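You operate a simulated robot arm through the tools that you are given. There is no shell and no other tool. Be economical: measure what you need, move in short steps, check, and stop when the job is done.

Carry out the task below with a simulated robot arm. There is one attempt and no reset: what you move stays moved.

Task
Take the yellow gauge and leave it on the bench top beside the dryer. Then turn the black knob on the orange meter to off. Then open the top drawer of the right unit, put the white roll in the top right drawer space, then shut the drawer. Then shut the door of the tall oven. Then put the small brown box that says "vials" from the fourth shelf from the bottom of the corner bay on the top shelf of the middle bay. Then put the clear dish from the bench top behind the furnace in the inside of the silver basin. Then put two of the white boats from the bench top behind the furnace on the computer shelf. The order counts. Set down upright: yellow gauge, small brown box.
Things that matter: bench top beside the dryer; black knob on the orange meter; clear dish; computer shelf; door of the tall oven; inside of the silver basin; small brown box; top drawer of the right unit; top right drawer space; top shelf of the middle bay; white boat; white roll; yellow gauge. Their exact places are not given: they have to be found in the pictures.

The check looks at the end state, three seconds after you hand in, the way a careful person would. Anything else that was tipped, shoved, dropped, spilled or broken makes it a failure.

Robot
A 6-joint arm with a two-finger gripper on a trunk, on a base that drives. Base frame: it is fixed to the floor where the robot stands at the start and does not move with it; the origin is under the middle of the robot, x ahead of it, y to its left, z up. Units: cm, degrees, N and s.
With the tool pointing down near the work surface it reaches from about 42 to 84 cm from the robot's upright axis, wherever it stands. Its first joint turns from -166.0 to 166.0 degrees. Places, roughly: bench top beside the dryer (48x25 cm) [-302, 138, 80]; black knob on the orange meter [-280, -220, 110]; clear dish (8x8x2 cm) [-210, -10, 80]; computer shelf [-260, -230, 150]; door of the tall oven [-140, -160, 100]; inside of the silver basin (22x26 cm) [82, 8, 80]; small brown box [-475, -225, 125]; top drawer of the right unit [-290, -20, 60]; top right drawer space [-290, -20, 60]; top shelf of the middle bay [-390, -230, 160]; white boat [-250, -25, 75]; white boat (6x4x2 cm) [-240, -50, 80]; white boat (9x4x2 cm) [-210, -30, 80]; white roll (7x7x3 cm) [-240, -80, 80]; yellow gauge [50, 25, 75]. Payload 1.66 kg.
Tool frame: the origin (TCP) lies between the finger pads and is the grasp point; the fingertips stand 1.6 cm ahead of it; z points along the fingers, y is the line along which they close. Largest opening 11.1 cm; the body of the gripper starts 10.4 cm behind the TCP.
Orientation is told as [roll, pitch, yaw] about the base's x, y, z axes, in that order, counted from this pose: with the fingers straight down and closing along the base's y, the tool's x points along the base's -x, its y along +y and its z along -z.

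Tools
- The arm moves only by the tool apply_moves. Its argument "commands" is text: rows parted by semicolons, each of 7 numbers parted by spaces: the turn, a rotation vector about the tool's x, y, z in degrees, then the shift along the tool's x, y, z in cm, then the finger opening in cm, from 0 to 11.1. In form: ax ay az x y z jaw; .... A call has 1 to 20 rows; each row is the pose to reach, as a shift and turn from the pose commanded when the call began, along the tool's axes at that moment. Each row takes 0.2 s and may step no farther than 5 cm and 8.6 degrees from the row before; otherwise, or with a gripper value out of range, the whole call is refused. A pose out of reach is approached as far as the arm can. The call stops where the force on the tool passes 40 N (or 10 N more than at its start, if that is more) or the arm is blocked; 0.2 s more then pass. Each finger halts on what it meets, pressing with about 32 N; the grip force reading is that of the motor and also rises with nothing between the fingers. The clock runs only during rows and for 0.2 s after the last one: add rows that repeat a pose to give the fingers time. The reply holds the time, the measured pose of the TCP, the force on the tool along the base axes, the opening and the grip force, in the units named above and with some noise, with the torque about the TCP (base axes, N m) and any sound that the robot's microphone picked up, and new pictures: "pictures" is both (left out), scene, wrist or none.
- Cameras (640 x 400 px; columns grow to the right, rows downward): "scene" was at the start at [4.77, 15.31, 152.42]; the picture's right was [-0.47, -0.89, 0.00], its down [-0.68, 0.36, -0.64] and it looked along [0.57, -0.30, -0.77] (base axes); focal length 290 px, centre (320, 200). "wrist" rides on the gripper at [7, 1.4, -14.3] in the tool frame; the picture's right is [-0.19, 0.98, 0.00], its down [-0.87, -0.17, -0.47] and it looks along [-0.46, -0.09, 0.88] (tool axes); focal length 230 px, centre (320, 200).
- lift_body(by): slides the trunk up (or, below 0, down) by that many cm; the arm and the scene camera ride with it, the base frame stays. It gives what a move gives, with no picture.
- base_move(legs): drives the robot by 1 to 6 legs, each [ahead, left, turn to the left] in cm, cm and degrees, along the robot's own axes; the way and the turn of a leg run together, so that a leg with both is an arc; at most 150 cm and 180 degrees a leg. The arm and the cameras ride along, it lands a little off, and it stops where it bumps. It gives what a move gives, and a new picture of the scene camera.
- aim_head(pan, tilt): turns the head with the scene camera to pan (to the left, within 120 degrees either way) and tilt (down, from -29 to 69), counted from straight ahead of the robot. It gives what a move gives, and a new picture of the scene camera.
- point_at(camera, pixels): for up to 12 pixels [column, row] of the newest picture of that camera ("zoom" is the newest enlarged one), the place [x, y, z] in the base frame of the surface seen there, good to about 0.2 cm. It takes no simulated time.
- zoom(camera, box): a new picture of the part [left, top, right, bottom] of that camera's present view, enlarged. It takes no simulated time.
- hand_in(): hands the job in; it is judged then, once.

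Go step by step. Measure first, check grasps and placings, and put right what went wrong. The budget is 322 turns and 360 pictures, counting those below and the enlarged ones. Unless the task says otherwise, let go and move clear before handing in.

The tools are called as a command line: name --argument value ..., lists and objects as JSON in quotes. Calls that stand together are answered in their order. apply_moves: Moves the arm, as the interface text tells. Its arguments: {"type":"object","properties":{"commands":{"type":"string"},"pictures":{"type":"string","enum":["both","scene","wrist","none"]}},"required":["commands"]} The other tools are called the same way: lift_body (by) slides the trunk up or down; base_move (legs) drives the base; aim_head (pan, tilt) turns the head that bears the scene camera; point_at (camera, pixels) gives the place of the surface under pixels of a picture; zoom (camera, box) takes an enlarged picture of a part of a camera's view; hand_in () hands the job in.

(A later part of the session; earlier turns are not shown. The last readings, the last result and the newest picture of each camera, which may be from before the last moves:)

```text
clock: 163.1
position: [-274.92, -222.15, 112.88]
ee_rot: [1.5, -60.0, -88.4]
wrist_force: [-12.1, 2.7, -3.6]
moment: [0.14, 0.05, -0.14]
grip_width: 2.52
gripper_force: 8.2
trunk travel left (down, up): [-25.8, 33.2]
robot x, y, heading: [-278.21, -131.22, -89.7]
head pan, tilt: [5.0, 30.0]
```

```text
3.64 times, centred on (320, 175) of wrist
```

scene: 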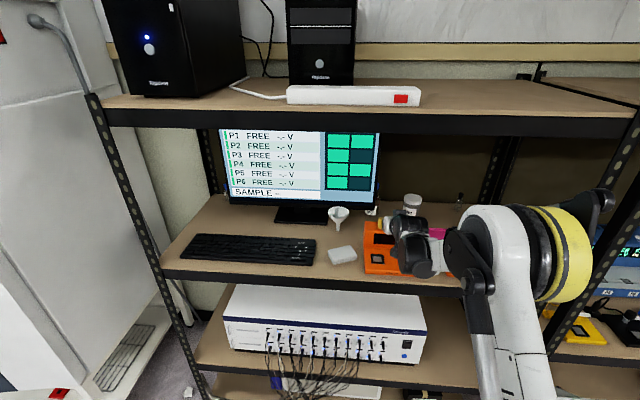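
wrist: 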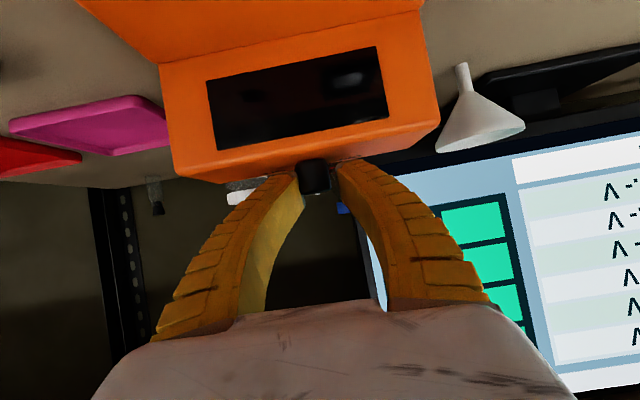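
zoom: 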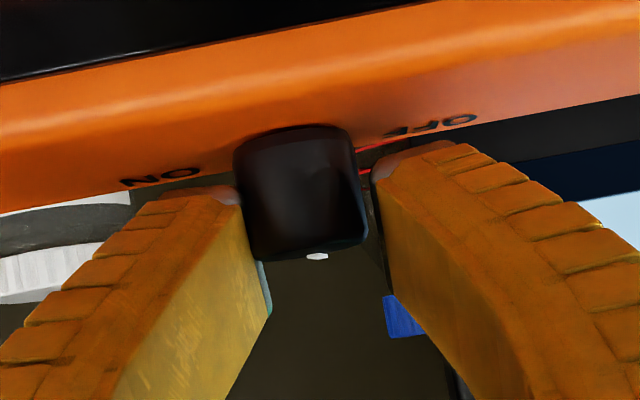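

The knob is still off-centre by about 0.25 cm. I'll shift, close, and turn another 30°.

apply_moves --commands "0 0 0 0 -0.25 0 1.5; 0 0 0 0 -0.25 0 1.5; -2.2 0 -1.25 0 -0.29 0 1.5; -4.33 0 -2.5 0 -0.337 0 1.5; -6.5 0 -3.75 0 -0.38 0 1.5; -8.66 0 -5 0 -0.424 0.01 1.5; -10.8 0 -6.25 -0.01 -0.466 0.02 1.5; -13 0 -7.5 -0.017 -0.509 0.03 1.5; -15.2 0 -8.75 -0.02 -0.55 0.04 1.5; -17.3 0 -10 -0.03 -0.592 0.05 1.5; -19.5 0 -11.25 -0.04 -0.633 0.065 1.5; -21.65 0 -12.5 -0.047 -0.673 0.08 1.5; -23.8 0 -13.75 -0.055 -0.712 0.1 1.5; -26 0 -15 -0.067 -0.75 0.116 1.5; -26 0 -15 -0.067 -0.75 0.116 1.5" --pictures "wrist"

zoom --camera "wrist" --box '[250, 120, 390, 230]'

```text
clock: 166.3
position: [-275.73, -222.21, 113.02]
ee_rot: [1.2, -60.5, -58.0]
wrist_force: [-6.2, -1.3, 1.2]
moment: [0.06, 0.06, -0.08]
grip_width: 2.18
gripper_force: 4.6
trunk travel left (down, up): [-25.8, 33.2]
robot x, y, heading: [-277.74, -130.81, -89.7]
head pan, tilt: [5.0, 30.0]
```

wrist: 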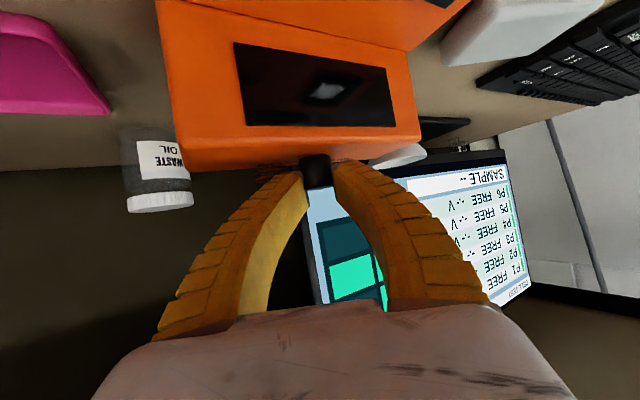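

```text
3.64 times, centred on (320, 175) of wrist
```

zoom: 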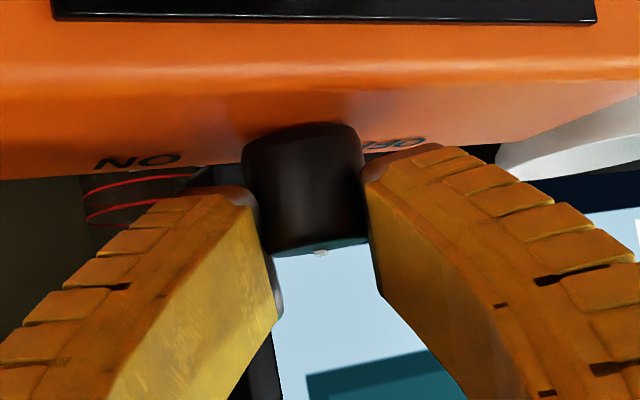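

The pointer follows the hand and is now about 122°, nearly mirroring the start position (54°). I'll turn 8° more to reach the stop, then release and check.

apply_moves --commands "-2.2 0 -1.25 0 -0.04 0 1.5; -4.33 0 -2.5 0 -0.087 0 1.5; -6.9 0 -4 0 -0.14 0 1.5; -6.9 0 -4 0 -0.14 0 1.5; -6.9 0 -4 0 -0.14 0 3; -6.9 0 -4 0 -0.14 0 5; -6.9 0 -4 -1 -0.14 -3 5; -6.9 0 -4 -2 -0.14 -7 5; -6.9 0 -4 -3 -0.14 -11 5; -6.9 0 -4 -3 -0.14 -15 5; -6.9 0 -4 -3 -0.14 -15 5"

zoom --camera "scene" --box '[350, 200, 430, 250]'

```text
clock: 168.7
position: [-281.87, -212.52, 123.08]
ee_rot: [1.0, -60.6, -49.9]
wrist_force: [-0.2, -0.8, -0.6]
moment: [0.02, 0.0, 0.01]
grip_width: 5.21
gripper_force: 1.7
trunk travel left (down, up): [-25.8, 33.2]
robot x, y, heading: [-278.44, -131.5, -90.0]
head pan, tilt: [5.0, 30.0]
```

scene: 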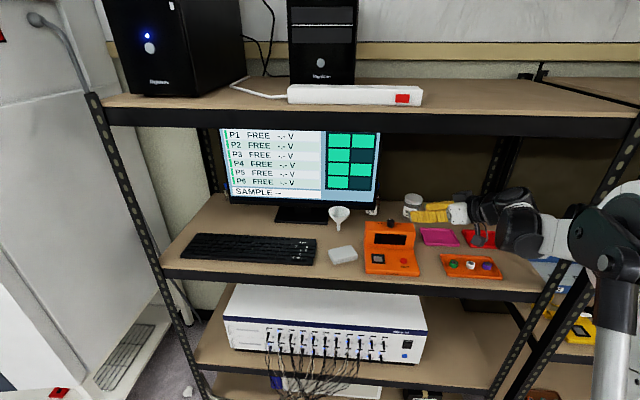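
wrist: 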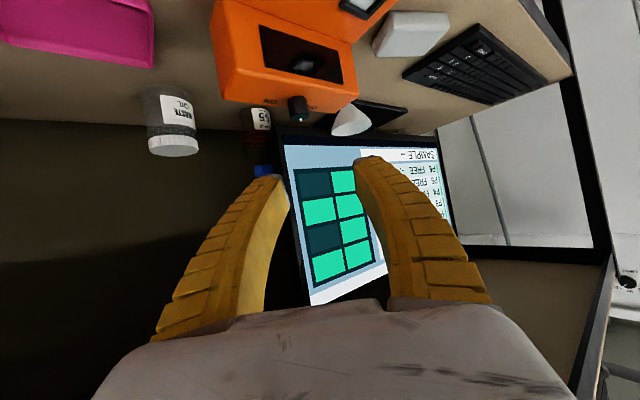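

```text
8.00 times, centred on (390, 225) of scene
```

zoom: 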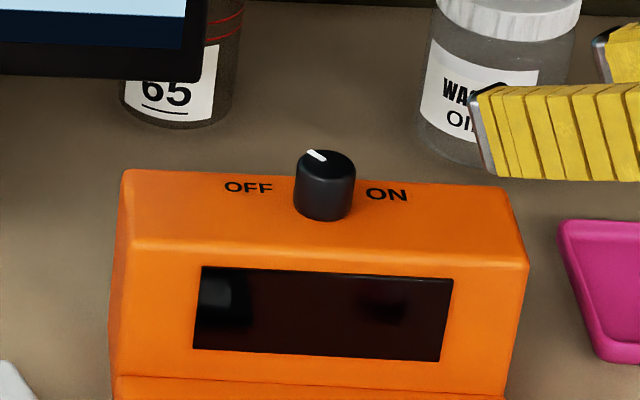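

The pointer is at OFF and the display is dark. Next is the drawer: I'll back out of the shelf and drive to the west side, facing the drawers.

base_move --legs '[[-22, 0, 0], [0, -115, 0]]'

zoom --camera "scene" --box '[0, 0, 640, 400]'

```text
clock: 175.8
position: [-395.27, -191.2, 123.17]
ee_rot: [1.0, -60.6, -49.2]
wrist_force: [-0.7, -0.5, -0.4]
moment: [-0.01, -0.01, 0.02]
grip_width: 5.22
gripper_force: 1.3
trunk travel left (down, up): [-25.8, 33.2]
robot x, y, heading: [-392.08, -110.46, -89.1]
head pan, tilt: [5.0, 30.0]
```

scene: 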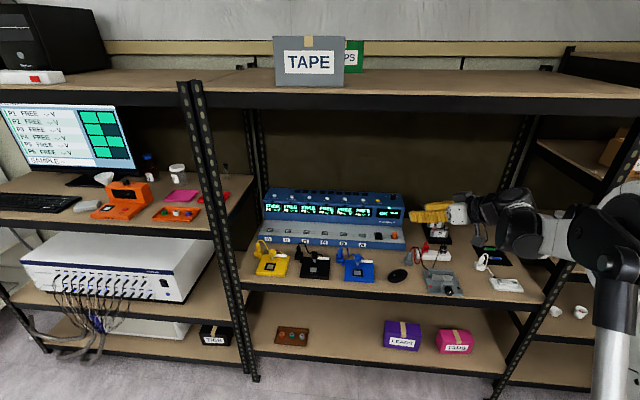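

```text
1.00 times, centred on (320, 200) of scene (not enlarged: the box is as wide or as high as the picture)
```

zoom: 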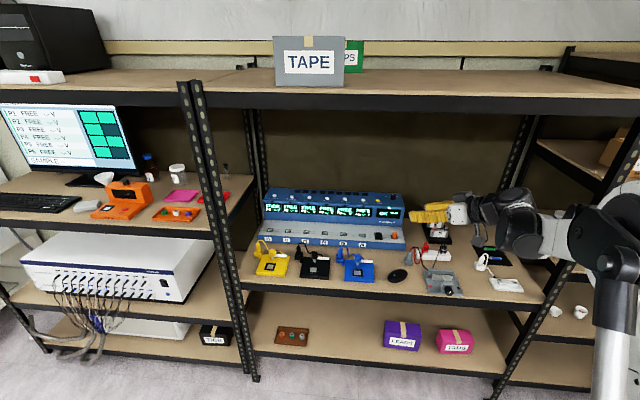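

I'll turn left to face east, backing off a little to keep the hand clear of the furnace, and look at the drawer unit.

base_move --legs '[[0, 0, 89], [-22, 0, 0], [0, 55, 0]]'

aim_head --pan 12 --tilt 35

```text
clock: 184.0
position: [-333.35, -61.34, 123.21]
ee_rot: [0.9, -60.5, 39.5]
wrist_force: [0.5, 1.0, -0.1]
moment: [-0.04, 0.01, 0.0]
grip_width: 5.22
gripper_force: 1.5
trunk travel left (down, up): [-25.8, 33.2]
robot x, y, heading: [-414.28, -56.17, -0.5]
head pan, tilt: [5.0, 30.0]
```

scene: 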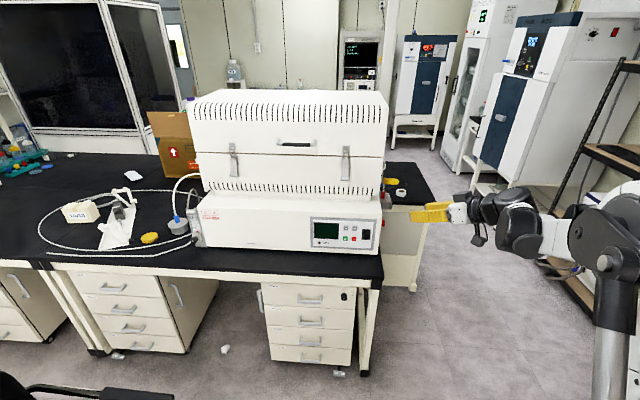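

```text
clock: 184.7
position: [-333.3, -61.36, 123.16]
ee_rot: [1.0, -60.7, 39.5]
wrist_force: [-0.2, 0.0, 0.2]
moment: [0.05, -0.04, 0.02]
grip_width: 5.21
gripper_force: 1.5
trunk travel left (down, up): [-25.8, 33.2]
robot x, y, heading: [-414.46, -56.21, -0.5]
head pan, tilt: [12.0, 35.0]
```

scene: 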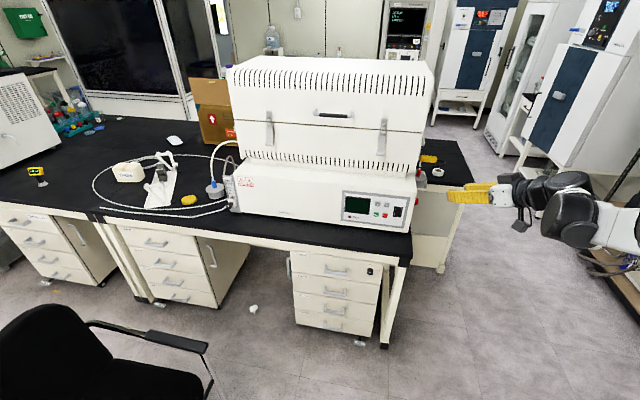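

The right unit is at scene (335,290), with its top handle near (337,272). I'll zoom and measure.

zoom --camera "scene" --box '[270, 230, 430, 350]'

point_at --camera "zoom" --pixels '[[230, 160], [270, 160], [312, 162], [270, 150], [270, 175], [350, 150], [100, 120], [437, 150], [270, 115], [200, 150], [400, 165], [437, 120]]'

```text
3.33 times, centred on (350, 290) of scene
```

zoom: 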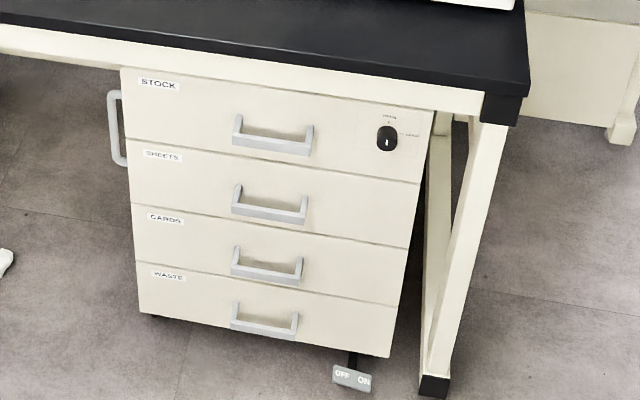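

```text
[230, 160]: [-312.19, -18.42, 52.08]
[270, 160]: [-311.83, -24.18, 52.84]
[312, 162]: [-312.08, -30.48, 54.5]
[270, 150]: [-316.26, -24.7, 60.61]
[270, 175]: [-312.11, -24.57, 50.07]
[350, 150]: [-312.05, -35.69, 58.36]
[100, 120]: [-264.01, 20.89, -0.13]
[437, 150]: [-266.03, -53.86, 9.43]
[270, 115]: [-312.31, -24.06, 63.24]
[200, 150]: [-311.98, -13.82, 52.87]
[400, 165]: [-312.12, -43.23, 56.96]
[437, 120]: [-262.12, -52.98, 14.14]
```

The top drawer has a black lock with two labels. I'll zoom in to see whether it's locked.

zoom --camera "scene" --box '[350, 255, 390, 280]'

point_at --camera "zoom" --pixels '[[320, 190], [320, 250], [320, 150], [370, 150], [300, 200]]'

```text
16.00 times, centred on (370, 268) of scene
```

zoom: 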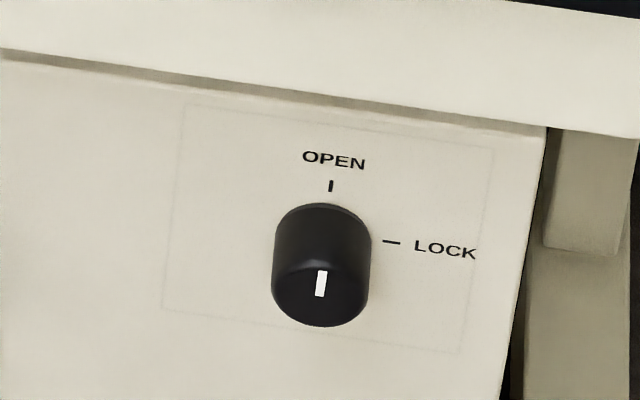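

```text
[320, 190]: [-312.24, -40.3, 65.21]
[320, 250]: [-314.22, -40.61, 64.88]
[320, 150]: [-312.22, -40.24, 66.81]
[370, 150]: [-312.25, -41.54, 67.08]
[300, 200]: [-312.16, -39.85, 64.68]
```

The lock is at OPEN. The handle bar is at about (-316,-24.5,60). I'll turn the hand to face the drawer, then roll it 90° so the fingers close vertically on the bar.

apply_moves --commands "6.84 0 3.95 0 0 -1 5; 13.7 0 7.9 0 0 -2 5; 20.5 0 11.85 0 0 -3 5; 27.4 0 15.8 0 0 -4 5; 34.2 0 19.75 0 0 -5 5; 34.2 0 19.75 0 0 -5 5" --pictures "none"

apply_moves --commands "0 0 8.5 0 0 0 5; 0 0 17 0 0 0 5; 0 0 25.5 0 0 0 5; 0 0 34 0 0 0 5; 0 0 42.5 0 0 0 5; 0 0 51 0 0 0 5; 0 0 59.5 0 0 0 5; 0 0 68 0 0 0 5; 0 0 76.5 0 0 0 5; 0 0 85 0 0 0 5; 0 0 90 0 0 0 5; 0 0 90 0 0 0 5" --pictures "scene"

```text
clock: 186.1
position: [-336.8, -64.33, 125.59]
ee_rot: [1.3, -60.2, -0.4]
wrist_force: [0.7, 0.2, -0.2]
moment: [-0.03, 0.0, 0.01]
grip_width: 5.27
gripper_force: 1.2
trunk travel left (down, up): [-25.8, 33.2]
robot x, y, heading: [-414.35, -56.38, -0.4]
head pan, tilt: [12.0, 35.0]
```

```text
clock: 188.7
position: [-336.58, -64.27, 125.49]
ee_rot: [60.1, 0.9, -89.3]
wrist_force: [0.6, -0.4, -0.5]
moment: [-0.03, -0.01, -0.02]
grip_width: 5.22
gripper_force: 1.4
trunk travel left (down, up): [-25.8, 33.2]
robot x, y, heading: [-414.51, -56.71, -0.5]
head pan, tilt: [12.0, 35.0]
```

scene: 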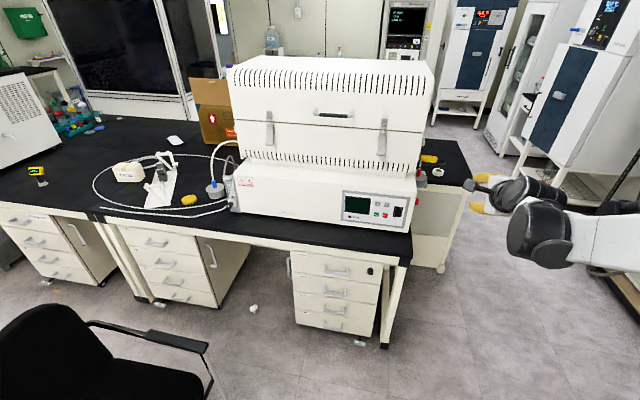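

Orientation is good: tool x is left, y is up-forward, z is forward-down. I'll lower the trunk and bring the arm down toward z≈62, clear of the bench edge.

lift_body --by -25.5

apply_moves --commands "0 0 0 0 -3.5 0 6; 0 0 0 0 -7 1 6; 0 0 0 0 -10.5 2 6; 0 0 0 0 -14 4 6; 0 0 0 0 -17.5 6 6; 0 0 0 0 -21 8 6; 0 0 0 0 -24.5 10 6; 0 0 0 0 -28 12 6; 0 0 0 0 -28 12 6" --pictures "scene"

```text
clock: 191.3
position: [-336.54, -64.34, 100.19]
ee_rot: [60.2, 0.7, -89.2]
wrist_force: [0.1, 1.0, 0.3]
moment: [0.01, -0.02, 0.01]
grip_width: 5.24
gripper_force: 1.0
trunk travel left (down, up): [-0.3, 58.7]
robot x, y, heading: [-414.43, -56.14, -0.7]
head pan, tilt: [12.0, 35.0]
```

```text
clock: 193.3
position: [-338.51, -64.39, 70.44]
ee_rot: [60.1, 0.7, -89.1]
wrist_force: [0.0, 0.1, -0.5]
moment: [-0.01, 0.04, -0.01]
grip_width: 6.2
gripper_force: 1.4
out of reach, approached as far as the arm can: row 8, 9
trunk travel left (down, up): [-0.3, 58.7]
robot x, y, heading: [-414.42, -56.28, -0.7]
head pan, tilt: [12.0, 35.0]
```

scene: 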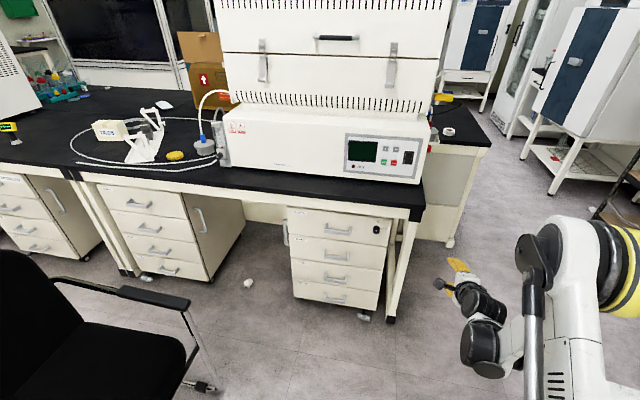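

The reach limit is on the near side, so I'll try extending farther forward while going lower.

apply_moves --commands "0 0 0 0 -1 4 6; 0 0 0 0 -2 8 6; 0 0 0 0 -3 11 6; 0 0 0 0 -4 13.9 6; 0 0 0 0 -4 13.9 6" --pictures "none"

```text
clock: 194.5
position: [-328.62, -63.88, 60.88]
ee_rot: [60.1, 0.6, -89.2]
wrist_force: [-0.7, 0.4, -0.5]
moment: [0.02, -0.01, 0.01]
grip_width: 6.2
gripper_force: 1.7
out of reach, approached as far as the arm can: row 4, 5
trunk travel left (down, up): [-0.3, 58.7]
robot x, y, heading: [-414.63, -56.65, -0.7]
head pan, tilt: [12.0, 35.0]
```

z 60.9 is reached. I'll measure the handle bar precisely with the present scene view.

zoom --camera "scene" --box '[290, 205, 390, 260]'

point_at --camera "zoom" --pixels '[[215, 140], [295, 155], [295, 165], [290, 175], [365, 165], [230, 170], [395, 170], [225, 150], [390, 150], [300, 180], [300, 150]]'

```text
6.40 times, centred on (340, 232) of scene
```

zoom: 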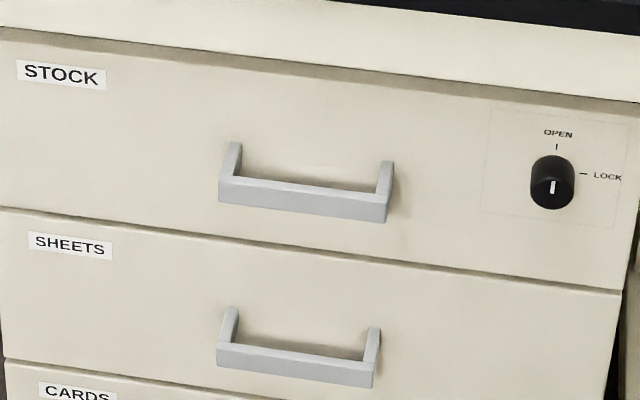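

```text
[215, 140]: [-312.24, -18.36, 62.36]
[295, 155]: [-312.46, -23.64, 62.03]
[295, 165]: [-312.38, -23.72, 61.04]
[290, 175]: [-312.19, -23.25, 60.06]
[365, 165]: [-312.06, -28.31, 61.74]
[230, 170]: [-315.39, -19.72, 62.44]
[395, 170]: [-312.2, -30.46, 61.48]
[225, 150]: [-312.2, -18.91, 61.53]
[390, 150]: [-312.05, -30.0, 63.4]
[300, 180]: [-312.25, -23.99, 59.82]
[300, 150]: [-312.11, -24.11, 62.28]
```

point_at --camera "zoom" --pixels '[[300, 190], [300, 200], [300, 208], [260, 188], [260, 195], [345, 195], [345, 205], [385, 175]]'

```text
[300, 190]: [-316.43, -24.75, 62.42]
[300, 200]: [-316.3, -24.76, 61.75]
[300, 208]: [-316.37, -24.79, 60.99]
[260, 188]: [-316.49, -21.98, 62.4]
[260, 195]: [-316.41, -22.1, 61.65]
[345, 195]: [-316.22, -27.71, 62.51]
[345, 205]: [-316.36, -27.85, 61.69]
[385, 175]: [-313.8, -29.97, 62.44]
```

The bar centre is about (-315.8,-24.6,61.7), 1.6 cm tall. I'll slide the base left and forward to stop about 5 cm short.

base_move --legs '[[0, 39.3, 0], [7, 0, 0]]'

```text
clock: 197.6
position: [-320.91, -25.56, 60.79]
ee_rot: [60.1, 0.7, -89.8]
wrist_force: [-0.8, 0.3, 0.3]
moment: [-0.02, 0.02, 0.02]
grip_width: 6.19
gripper_force: 1.7
trunk travel left (down, up): [-0.3, 58.7]
robot x, y, heading: [-406.39, -17.29, -1.4]
head pan, tilt: [12.0, 35.0]
```

scene: 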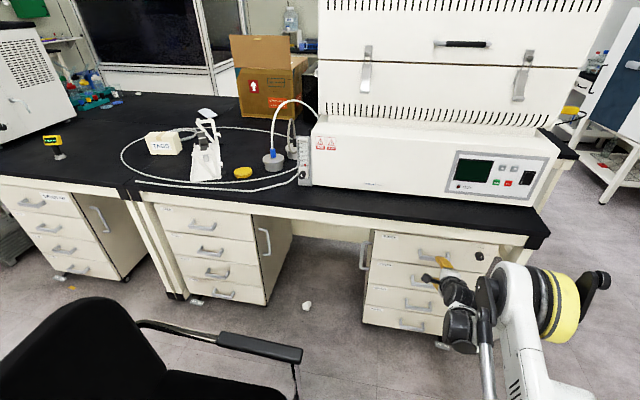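

I'll move to the bar with the arm and close on it.

apply_moves --commands "0 0 0 0.5 1.4 1 4.5; 0 0 0 1 2.4 2.4 4.5; 0 0 0 1 3.1 3.6 4.5; 0 0 0 1 3.1 3.6 4.5; 0 0 0 1 3.1 3.6 3; 0 0 0 1 3.1 3.6 2; 0 0 0 1 3.1 3.6 1; 0 0 0 1 3.1 3.6 1"

```text
clock: 199.4
position: [-317.03, -24.44, 62.66]
ee_rot: [60.0, 0.7, -89.8]
wrist_force: [-0.2, -0.8, 0.8]
moment: [-0.03, 0.02, -0.04]
grip_width: 1.33
gripper_force: 2.4
out of reach, approached as far as the arm can: row 2, 3, 4, 5, 6, 7, 8
trunk travel left (down, up): [-0.3, 58.7]
robot x, y, heading: [-406.71, -17.0, -1.3]
head pan, tilt: [12.0, 35.0]
```

scene: 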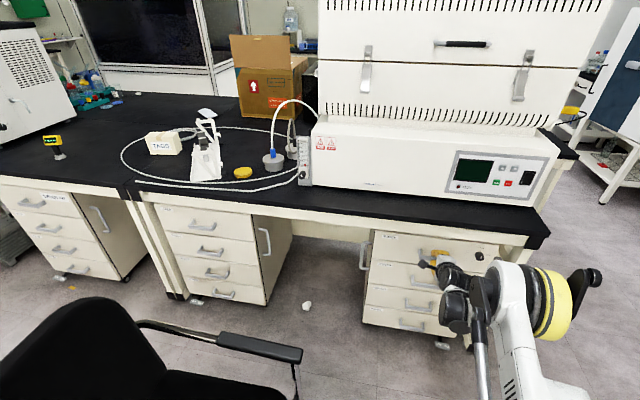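
wrist: 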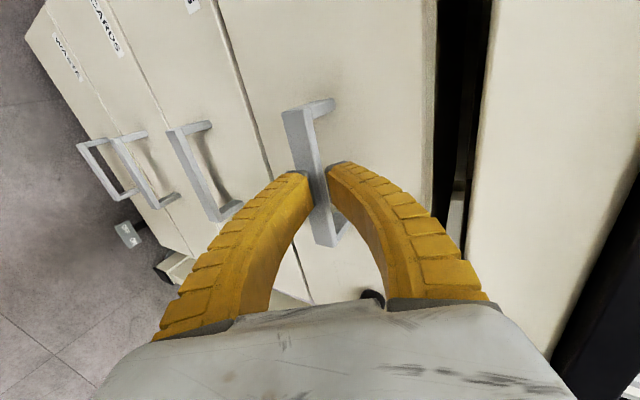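

The fingers straddle the bar at width 1.33. I'll close fully to confirm, then pull gently with the base.

apply_moves --commands "0 0 0 0 0 0 0; 0 0 0 0 0 0 0; 0 0 0 0 0 0 0" --pictures "none"

zoom --camera "wrist" --box '[240, 80, 400, 260]'

```text
clock: 200.2
position: [-317.22, -24.56, 62.8]
ee_rot: [60.1, 0.7, -89.8]
wrist_force: [-8.6, -0.3, 4.4]
moment: [-0.04, 0.03, -0.01]
grip_width: 0.61
gripper_force: 29.1
trunk travel left (down, up): [-0.3, 58.7]
robot x, y, heading: [-406.48, -17.32, -1.3]
head pan, tilt: [12.0, 35.0]
```

```text
2.22 times, centred on (320, 170) of wrist
```

zoom: 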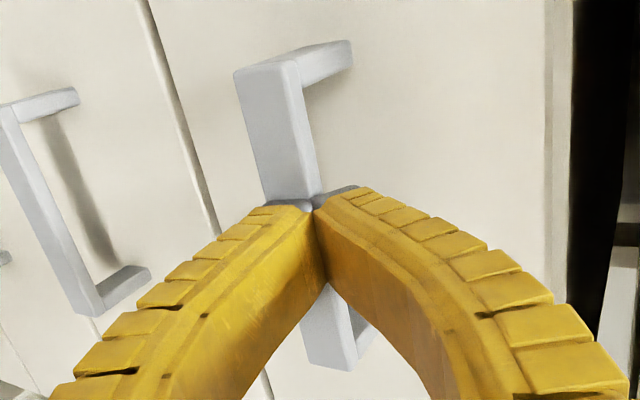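

The fingers only caught the bar's upper front edge. I'll back off, open, lower the hand, then drive the base forward for a deeper grip.

apply_moves --commands "0 0 0 0 0 -1.5 0; 0 0 0 0 0 -3 1; 0 0 0 0 0 -3 4.5; 0 0 0 0 -2.4 -1.6 4.5; 0 0 0 0 -2.4 -1.6 4.5" --pictures "none"

base_move --legs '[[4, 0, 0]]'

zoom --camera "wrist" --box '[240, 80, 400, 260]'

```text
clock: 201.4
position: [-319.31, -24.57, 61.5]
ee_rot: [60.0, 0.7, -89.9]
wrist_force: [-0.2, 0.5, -0.2]
moment: [-0.04, 0.01, 0.02]
grip_width: 4.74
gripper_force: 1.7
trunk travel left (down, up): [-0.3, 58.7]
robot x, y, heading: [-406.8, -17.15, -1.2]
head pan, tilt: [12.0, 35.0]
```

```text
clock: 202.3
position: [-315.29, -24.84, 61.58]
ee_rot: [60.0, 0.7, -89.9]
wrist_force: [0.0, -0.5, -0.3]
moment: [-0.02, 0.0, -0.02]
grip_width: 4.74
gripper_force: 1.8
trunk travel left (down, up): [-0.3, 58.7]
robot x, y, heading: [-402.88, -17.45, -1.1]
head pan, tilt: [12.0, 35.0]
```

scene: 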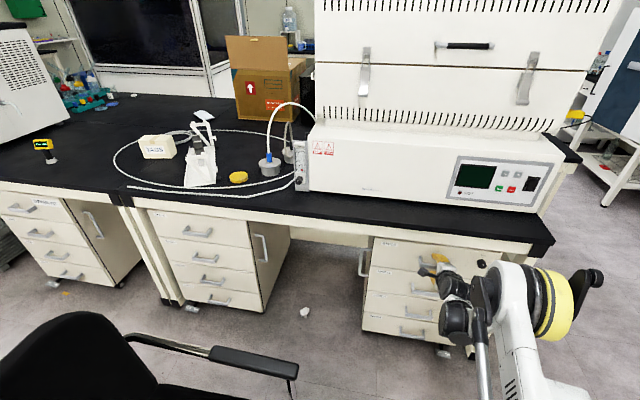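

```text
2.22 times, centred on (320, 170) of wrist
```

zoom: 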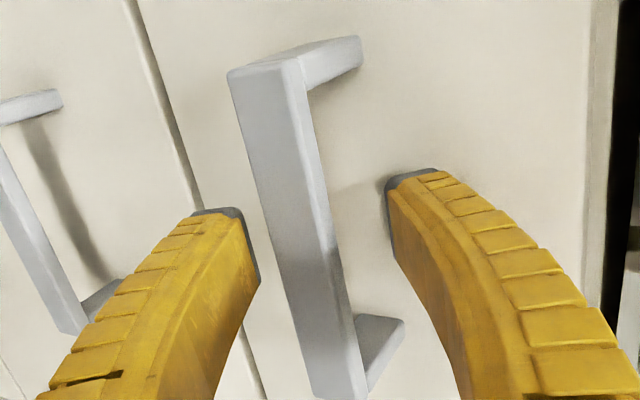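

Now the bar is well between the fingers. I'll close on it.

apply_moves --commands "0 0 0 0 0 0 3; 0 0 0 0 0 0 2; 0 0 0 0 0 0 1; 0 0 0 0 0 0 0.3; 0 0 0 0 0 0 0.3; 0 0 0 0 0 0 0.3" --pictures "none"

base_move --legs '[[-10, 0, 0]]'

```text
clock: 203.7
position: [-315.13, -24.78, 61.34]
ee_rot: [59.9, 0.7, -89.8]
wrist_force: [-1.3, -0.7, -17.8]
moment: [-0.06, -0.16, 0.07]
grip_width: 1.79
gripper_force: 10.6
trunk travel left (down, up): [-0.3, 58.7]
robot x, y, heading: [-402.34, -16.99, -1.4]
head pan, tilt: [12.0, 35.0]
```

```text
clock: 204.8
position: [-323.48, -24.74, 60.72]
ee_rot: [59.1, 0.6, -89.9]
wrist_force: [-1.5, 0.6, -35.1]
moment: [-0.15, 0.01, 0.07]
grip_width: 0.76
gripper_force: 30.9
trunk travel left (down, up): [-0.3, 58.7]
robot x, y, heading: [-410.97, -17.34, -1.3]
head pan, tilt: [12.0, 35.0]
stopped in leg 1: the force on the tool passed its limit at 41 N (the readings are from after the stop); the commanded pose is now the measured one
```

scene: 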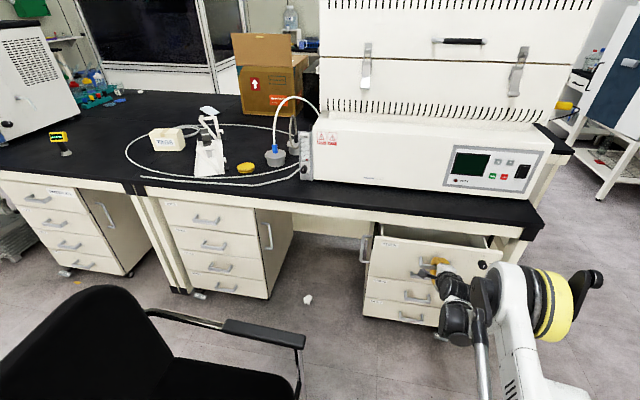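

The drawer has started to open. I'll relax the grip, look, and regrip deeper.

apply_moves --commands "0 0 0 0 0 0 2; 0 0 0 0 0 0 4; 0 0 0 0 0 0 4.5" --pictures "none"

zoom --camera "wrist" --box '[160, 40, 480, 280]'

zoom --camera "scene" --box '[340, 210, 540, 340]'

```text
clock: 205.6
position: [-323.65, -24.75, 61.16]
ee_rot: [59.6, 0.6, -89.9]
wrist_force: [-2.0, 0.0, -1.5]
moment: [0.0, -0.01, -0.02]
grip_width: 4.59
gripper_force: 1.0
trunk travel left (down, up): [-0.3, 58.7]
robot x, y, heading: [-411.07, -17.07, -1.2]
head pan, tilt: [12.0, 35.0]
```

```text
1.67 times, centred on (320, 160) of wrist
```

zoom: 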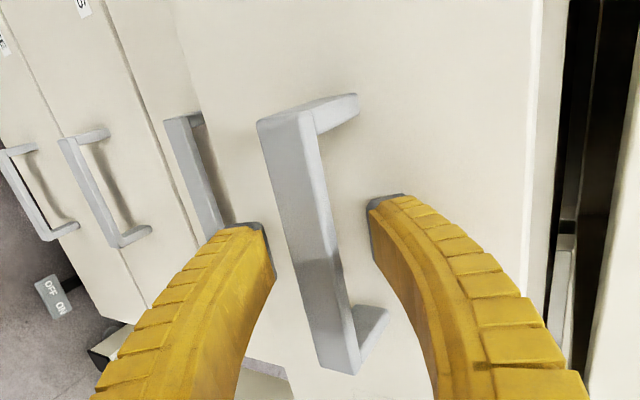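

```text
3.08 times, centred on (440, 275) of scene
```

zoom: 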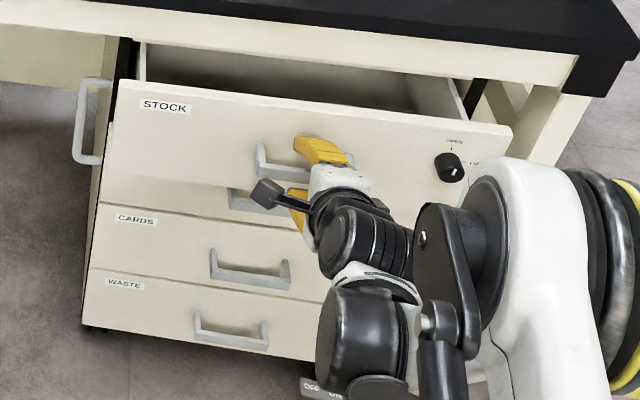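

The drawer is about 6 cm out. I'll measure the bar again.

point_at --camera "zoom" --pixels '[[270, 170], [285, 175], [262, 160], [355, 160], [120, 110], [440, 170], [300, 60]]'

point_at --camera "wrist" --pixels '[[305, 145], [318, 180], [325, 200], [300, 130], [330, 160]]'

```text
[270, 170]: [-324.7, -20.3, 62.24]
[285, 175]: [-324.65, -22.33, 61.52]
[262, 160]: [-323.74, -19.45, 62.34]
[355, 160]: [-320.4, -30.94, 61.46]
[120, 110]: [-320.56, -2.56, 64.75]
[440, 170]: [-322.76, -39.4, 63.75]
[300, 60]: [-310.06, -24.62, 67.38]
```

```text
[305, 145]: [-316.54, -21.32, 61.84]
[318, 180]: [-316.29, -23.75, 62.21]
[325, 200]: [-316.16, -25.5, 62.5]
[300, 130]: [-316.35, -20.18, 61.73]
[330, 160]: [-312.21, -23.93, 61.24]
```

The bar front is now at x=-324.7, so the drawer moved 8 cm. I'll go 0.8 cm deeper and close.

apply_moves --commands "0 0 0 0 0 0.8 4.5; 0 0 0 0 0 0.8 3; 0 0 0 0 0 0.8 2; 0 0 0 0 0 0.8 1; 0 0 0 0 0 0.8 0.8; 0 0 0 0 0 0.8 0.8" --pictures "none"

```text
clock: 207.0
position: [-323.58, -24.77, 61.01]
ee_rot: [59.5, 0.5, -89.9]
wrist_force: [-0.7, 0.2, -5.1]
moment: [-0.06, -0.02, 0.0]
grip_width: 1.43
gripper_force: 4.0
out of reach, approached as far as the arm can: row 1, 2, 3, 4, 5, 6
trunk travel left (down, up): [-0.3, 58.7]
robot x, y, heading: [-410.63, -17.45, -1.5]
head pan, tilt: [12.0, 35.0]
```

Out of reach for a deeper grip this way. I'll back off and tilt the hand to 60° down, so one finger hooks behind the bar.

apply_moves --commands "0 0 0 0 0 0 4.5; 0 0 0 0 0 -3 4.5; 0 0 0 0 0 -5.5 4; 7.5 0 0 0 1 -5.5 3.5; 15 0 0 0 1.8 -5.3 3.2; 22.5 0 0 0 2.5 -5.1 3.2; 30 0 0 0 2.74 -5.05 3.2; 30 0 0 0 2.74 -5.05 3.2"

```text
clock: 208.8
position: [-326.58, -24.82, 66.15]
ee_rot: [29.4, 0.6, -89.9]
wrist_force: [-0.3, -0.4, -0.4]
moment: [0.02, 0.02, 0.03]
grip_width: 3.46
gripper_force: 2.0
trunk travel left (down, up): [-0.3, 58.7]
robot x, y, heading: [-410.59, -17.26, -1.4]
head pan, tilt: [12.0, 35.0]
```

scene: 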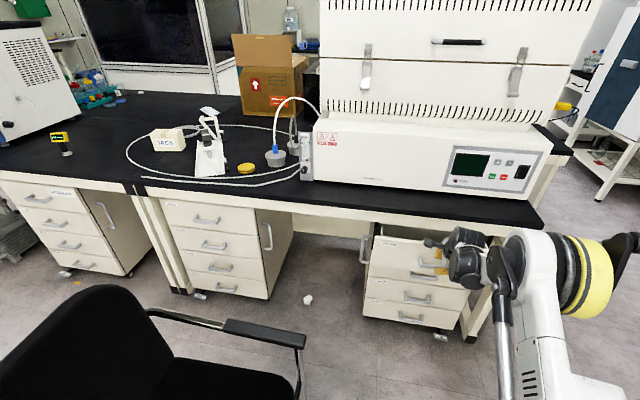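
wrist: 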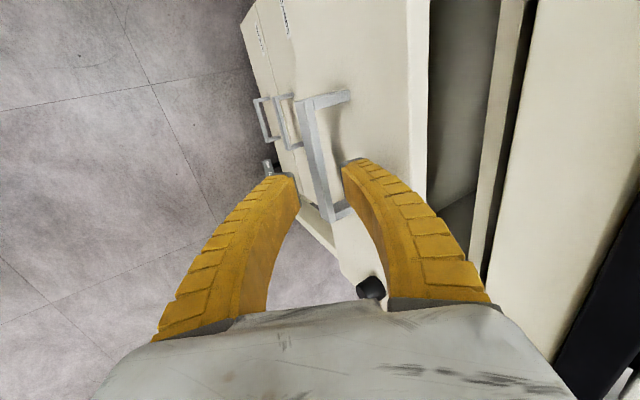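

The bar lies between the fingers in this view. I'll advance 4.8 cm to hook it.

apply_moves --commands "0 0 0 0 0 2 3.2; 0 0 0 0 0 3.5 3.2; 0 0 0 0 0 4.8 3.2; 0 0 0 0 0 4.8 3.2" --pictures "wrist"

```text
clock: 209.8
position: [-324.13, -24.67, 61.91]
ee_rot: [29.7, 0.6, -89.9]
wrist_force: [0.2, -0.1, 0.8]
moment: [-0.02, 0.02, 0.0]
grip_width: 3.46
gripper_force: 2.1
trunk travel left (down, up): [-0.3, 58.7]
robot x, y, heading: [-410.81, -16.99, -1.7]
head pan, tilt: [12.0, 35.0]
```

wrist: 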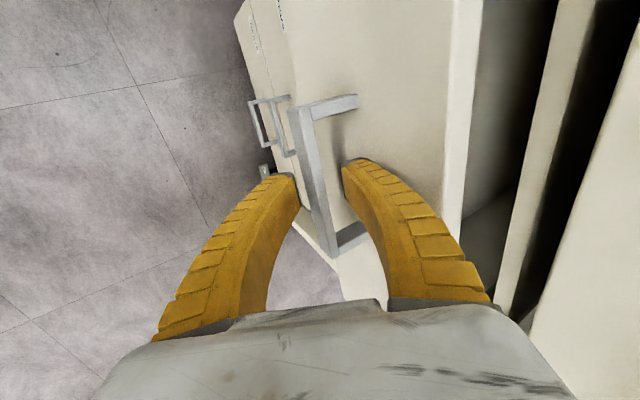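

The bar is hooked. I'll close on it and pull the drawer back with the base.

apply_moves --commands "0 0 0 0 0 0 2; 0 0 0 0 0 0 1; 0 0 0 0 0 0 1; 0 0 0 0 0 0 1" --pictures "none"

base_move --legs '[[-18, 0, 0]]'

```text
clock: 210.8
position: [-324.13, -24.71, 61.82]
ee_rot: [29.7, 0.6, -89.9]
wrist_force: [-0.8, -0.1, -0.8]
moment: [0.02, 0.02, 0.0]
grip_width: 1.41
gripper_force: 2.5
trunk travel left (down, up): [-0.3, 58.7]
robot x, y, heading: [-410.94, -16.95, -1.4]
head pan, tilt: [12.0, 35.0]
```

```text
clock: 212.3
position: [-341.51, -24.28, 61.81]
ee_rot: [29.7, 0.6, -89.9]
wrist_force: [-1.2, 0.6, 0.0]
moment: [-0.01, 0.02, 0.01]
grip_width: 1.41
gripper_force: 2.8
trunk travel left (down, up): [-0.3, 58.7]
robot x, y, heading: [-428.27, -16.83, -1.7]
head pan, tilt: [12.0, 35.0]
```

scene: 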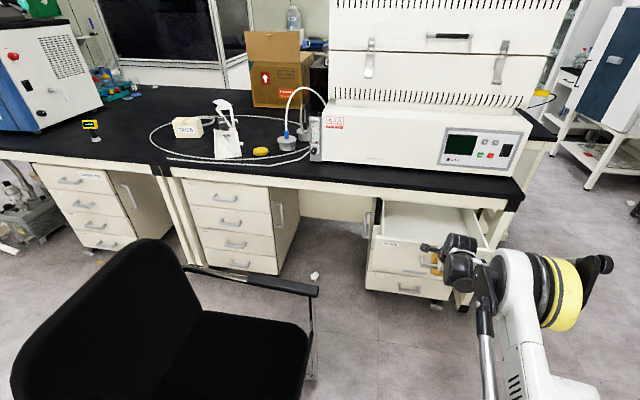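

The drawer slid out smoothly. I'll measure how far it's open and its interior.

zoom --camera "scene" --box '[350, 170, 550, 300]'

point_at --camera "zoom" --pixels '[[160, 130], [250, 150], [200, 120], [300, 150], [80, 170], [260, 190], [420, 170], [400, 240], [110, 150], [300, 110]]'

```text
3.08 times, centred on (450, 235) of scene
```

zoom: 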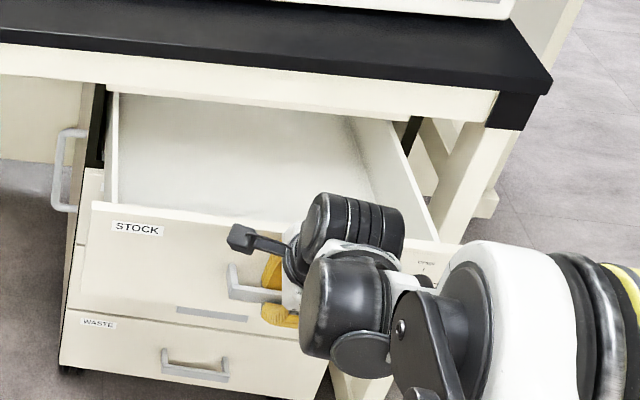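

```text
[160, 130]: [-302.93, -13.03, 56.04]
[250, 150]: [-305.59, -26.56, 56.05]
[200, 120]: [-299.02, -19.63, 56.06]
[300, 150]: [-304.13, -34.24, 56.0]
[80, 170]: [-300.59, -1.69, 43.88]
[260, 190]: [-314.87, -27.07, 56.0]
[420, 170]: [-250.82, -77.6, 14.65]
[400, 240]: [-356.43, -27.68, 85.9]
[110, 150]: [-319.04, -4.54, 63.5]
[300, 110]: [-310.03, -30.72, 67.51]
```

The drawer floor is at z=56 and it's open about 25 cm, which is enough. I'll release the handle, back out and raise the arm, then fetch the roll.

apply_moves --commands "0 0 0 0 0 0 2.5; 0 0 0 0 0 0 3.6; 0 0 0 0 0 -3 3.6; 0 0 0 0 0 -7 3.6; 0 0 0 0 0 -12 3.6; 0 0 0 0 0 -17 3.6; 0 0 0 0 0 -17 3.6" --pictures "none"

lift_body --by 35

base_move --legs '[[0, -113, 0], [135, 0, 0]]'

```text
clock: 213.9
position: [-350.22, -24.81, 77.11]
ee_rot: [29.6, 0.7, -90.0]
wrist_force: [-0.5, -1.0, 0.7]
moment: [-0.01, -0.01, 0.02]
grip_width: 3.85
gripper_force: 1.4
trunk travel left (down, up): [-0.3, 58.7]
robot x, y, heading: [-427.92, -17.21, -1.8]
head pan, tilt: [12.0, 35.0]
```

```text
clock: 217.3
position: [-350.2, -24.63, 112.11]
ee_rot: [29.5, 0.6, -90.0]
wrist_force: [0.2, -0.3, 0.6]
moment: [-0.01, 0.0, -0.01]
grip_width: 3.86
gripper_force: 1.6
trunk travel left (down, up): [-35.3, 23.7]
robot x, y, heading: [-427.71, -16.57, -1.2]
head pan, tilt: [12.0, 35.0]
```

```text
clock: 229.4
position: [-220.12, -141.92, 112.03]
ee_rot: [29.6, 0.6, -89.5]
wrist_force: [-0.6, 0.1, 0.2]
moment: [0.02, 0.02, -0.01]
grip_width: 3.86
gripper_force: 1.9
trunk travel left (down, up): [-35.3, 23.7]
robot x, y, heading: [-298.16, -134.4, -1.1]
head pan, tilt: [12.0, 35.0]
```

scene: 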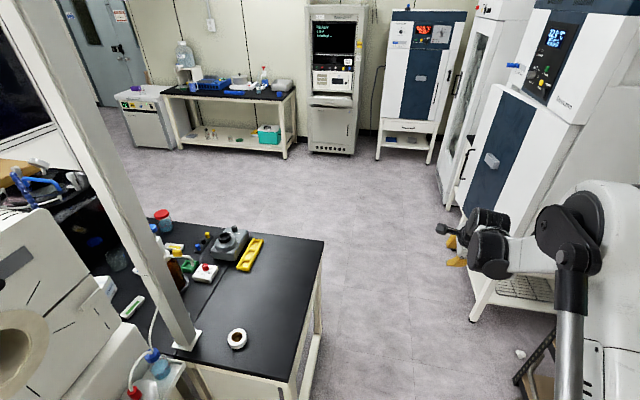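

The white roll is at scene (238,338), next to a white post. I'll measure.

point_at --camera "scene" --pixels '[[238, 338], [228, 338], [248, 337], [238, 328], [238, 348], [190, 345], [295, 385], [320, 245], [180, 340], [205, 272], [250, 250]]'

zoom --camera "scene" --box '[160, 290, 310, 390]'

```text
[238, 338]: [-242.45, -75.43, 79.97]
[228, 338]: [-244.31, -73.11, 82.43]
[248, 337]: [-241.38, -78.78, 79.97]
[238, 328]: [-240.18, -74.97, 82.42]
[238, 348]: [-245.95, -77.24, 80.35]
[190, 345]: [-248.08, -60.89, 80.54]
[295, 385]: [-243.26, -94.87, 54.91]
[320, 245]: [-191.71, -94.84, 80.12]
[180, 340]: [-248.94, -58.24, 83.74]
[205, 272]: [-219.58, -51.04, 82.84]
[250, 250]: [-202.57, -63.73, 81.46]
```

```text
4.00 times, centred on (235, 340) of scene
```

zoom: 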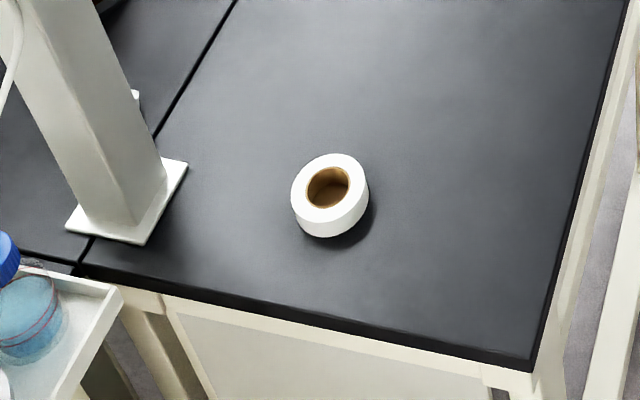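

point_at --camera "zoom" --pixels '[[297, 190], [364, 182], [335, 157], [322, 219], [330, 187], [75, 225], [180, 175], [140, 238]]'

```text
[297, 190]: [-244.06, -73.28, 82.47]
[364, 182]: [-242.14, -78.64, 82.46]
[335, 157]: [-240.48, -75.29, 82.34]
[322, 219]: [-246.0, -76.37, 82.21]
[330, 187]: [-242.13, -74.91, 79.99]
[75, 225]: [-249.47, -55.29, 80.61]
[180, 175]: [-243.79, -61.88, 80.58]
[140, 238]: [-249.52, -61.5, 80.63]
```

The roll centre is (-243.2,-75.9), 6 cm across, top z=82.5. I'll turn the base left 47° so the arm points at it.

base_move --legs '[[0, 0, 47]]'

apply_moves --commands "7.5 0 0 0 0 0 7; 15 0 0 0 0 0 8; 22.5 0 0 0 0 0 8.5; 30 0 0 0 0 0 8.5; 30 0 0 0 0 0 8.5"

```text
clock: 232.0
position: [-239.57, -82.38, 112.13]
ee_rot: [29.7, 0.5, -42.3]
wrist_force: [-0.7, -0.2, -0.9]
moment: [0.03, 0.0, -0.03]
grip_width: 3.85
gripper_force: 1.8
trunk travel left (down, up): [-35.3, 23.7]
robot x, y, heading: [-298.25, -134.66, 45.9]
head pan, tilt: [12.0, 35.0]
```

scene: 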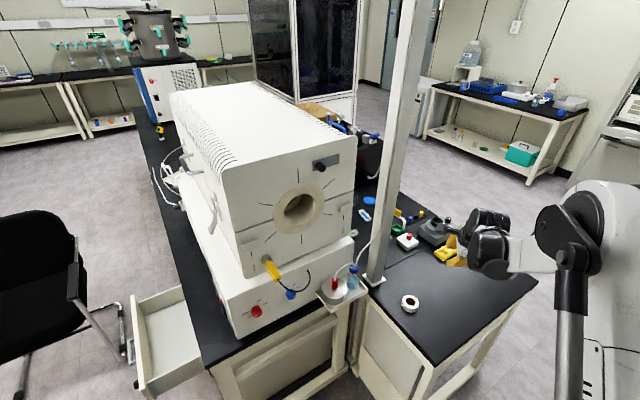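

```text
clock: 233.2
position: [-239.67, -82.41, 112.06]
ee_rot: [-0.5, 0.7, -42.4]
wrist_force: [0.0, 0.2, 0.2]
moment: [-0.01, 0.0, -0.03]
grip_width: 8.62
gripper_force: 0.9
trunk travel left (down, up): [-35.3, 23.7]
robot x, y, heading: [-297.69, -134.4, 46.5]
head pan, tilt: [12.0, 35.0]
```

scene: 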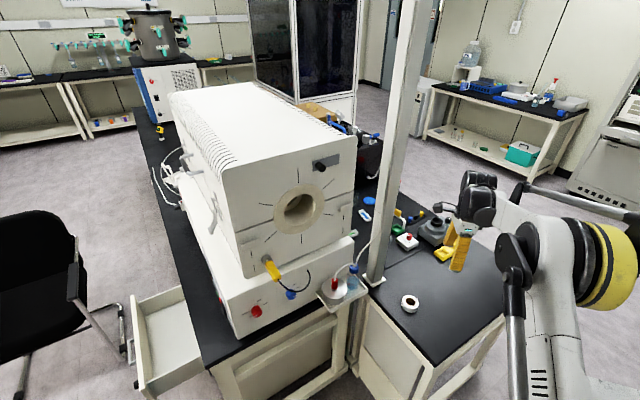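
wrist: 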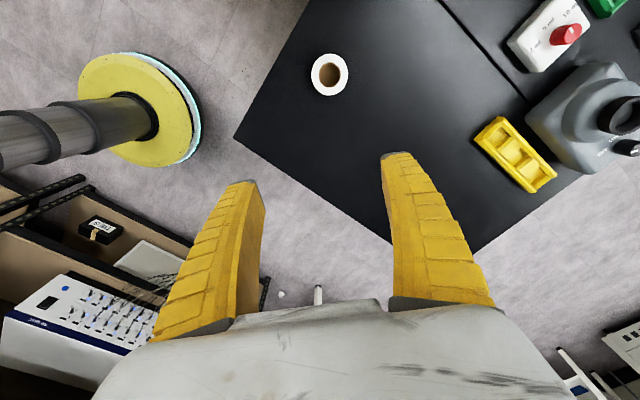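

I'll move over the roll and descend in two stages.

apply_moves --commands "0 0 0 3.5 1.2 0 8.5; 0 0 0 6.97 2.44 0 8.5; 0 0 0 6.97 2.44 4.5 8.5; 0 0 0 6.97 2.44 9 8.5; 0 0 0 6.97 2.44 13.5 8.5; 0 0 0 6.97 2.44 18 8.5; 0 0 0 6.97 2.44 22 8.5; 0 0 0 6.97 2.44 22 8.5" --pictures "wrist"

```text
clock: 235.0
position: [-245.45, -78.32, 92.86]
ee_rot: [-0.3, 0.7, -42.4]
wrist_force: [-0.1, 0.1, 0.1]
moment: [-0.04, -0.01, 0.0]
grip_width: 8.61
gripper_force: 0.9
out of reach, approached as far as the arm can: row 6, 7, 8
trunk travel left (down, up): [-35.3, 23.7]
robot x, y, heading: [-298.31, -134.6, 46.0]
head pan, tilt: [12.0, 35.0]
```

wrist: 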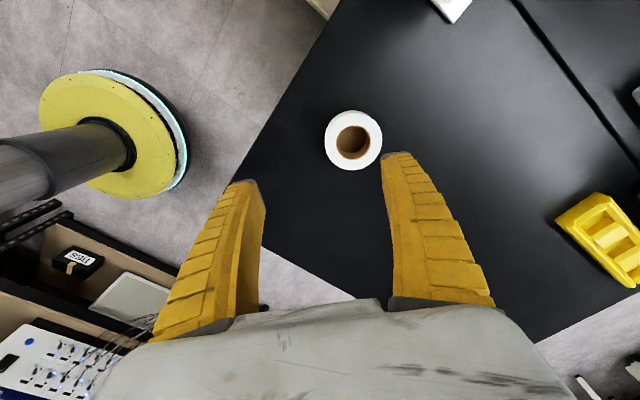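

The trunk is too high for this. I'll raise the hand, drop the trunk 22 cm, then re-aim.

apply_moves --commands "0 0 0 0 0 -4.5 8.5; 0 0 0 0 0 -9 8.5; 0 0 0 0 0 -13.5 8.5; 0 0 0 0 0 -13.5 8.5" --pictures "none"

lift_body --by -20

```text
clock: 236.0
position: [-245.02, -78.31, 106.03]
ee_rot: [-0.5, 0.7, -42.4]
wrist_force: [-0.2, 0.3, -0.3]
moment: [-0.03, 0.06, 0.01]
grip_width: 8.63
gripper_force: 0.6
trunk travel left (down, up): [-35.3, 23.7]
robot x, y, heading: [-298.08, -134.33, 46.0]
head pan, tilt: [12.0, 35.0]
```

```text
clock: 238.1
position: [-245.15, -78.43, 86.07]
ee_rot: [-0.3, 0.5, -42.5]
wrist_force: [0.1, 0.8, 0.3]
moment: [0.01, 0.02, -0.04]
grip_width: 8.62
gripper_force: 0.6
trunk travel left (down, up): [-15.3, 43.7]
robot x, y, heading: [-298.02, -134.06, 46.1]
head pan, tilt: [12.0, 35.0]
```

Tips are at 84.5, just above the roll. I'll centre over it, lower, and grip.

apply_moves --commands "0 0 0 0.27 3.2 0 8.5; 0 0 0 0.27 3.2 0 8.5; 0 0 0 0.27 3.2 2 8.5; 0 0 0 0.27 3.2 4 8.5; 0 0 0 0.27 3.2 4 8.5; 0 0 0 0.27 3.2 4 7; 0 0 0 0.27 3.2 4 5.5; 0 0 0 0.27 3.2 4 4.5; 0 0 0 0.27 3.2 4 4.5" --pictures "wrist"

```text
clock: 240.1
position: [-243.18, -75.88, 82.25]
ee_rot: [-0.5, 0.7, -42.4]
wrist_force: [0.9, 0.8, 3.3]
moment: [0.11, -0.01, -0.03]
grip_width: 5.67
gripper_force: 31.7
trunk travel left (down, up): [-15.3, 43.7]
robot x, y, heading: [-297.67, -134.46, 46.2]
head pan, tilt: [12.0, 35.0]
```

wrist: 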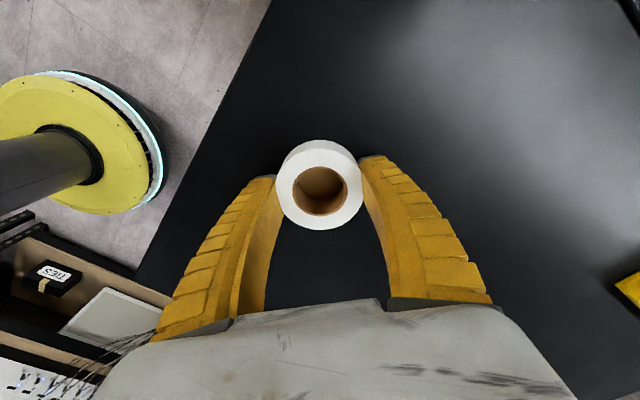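

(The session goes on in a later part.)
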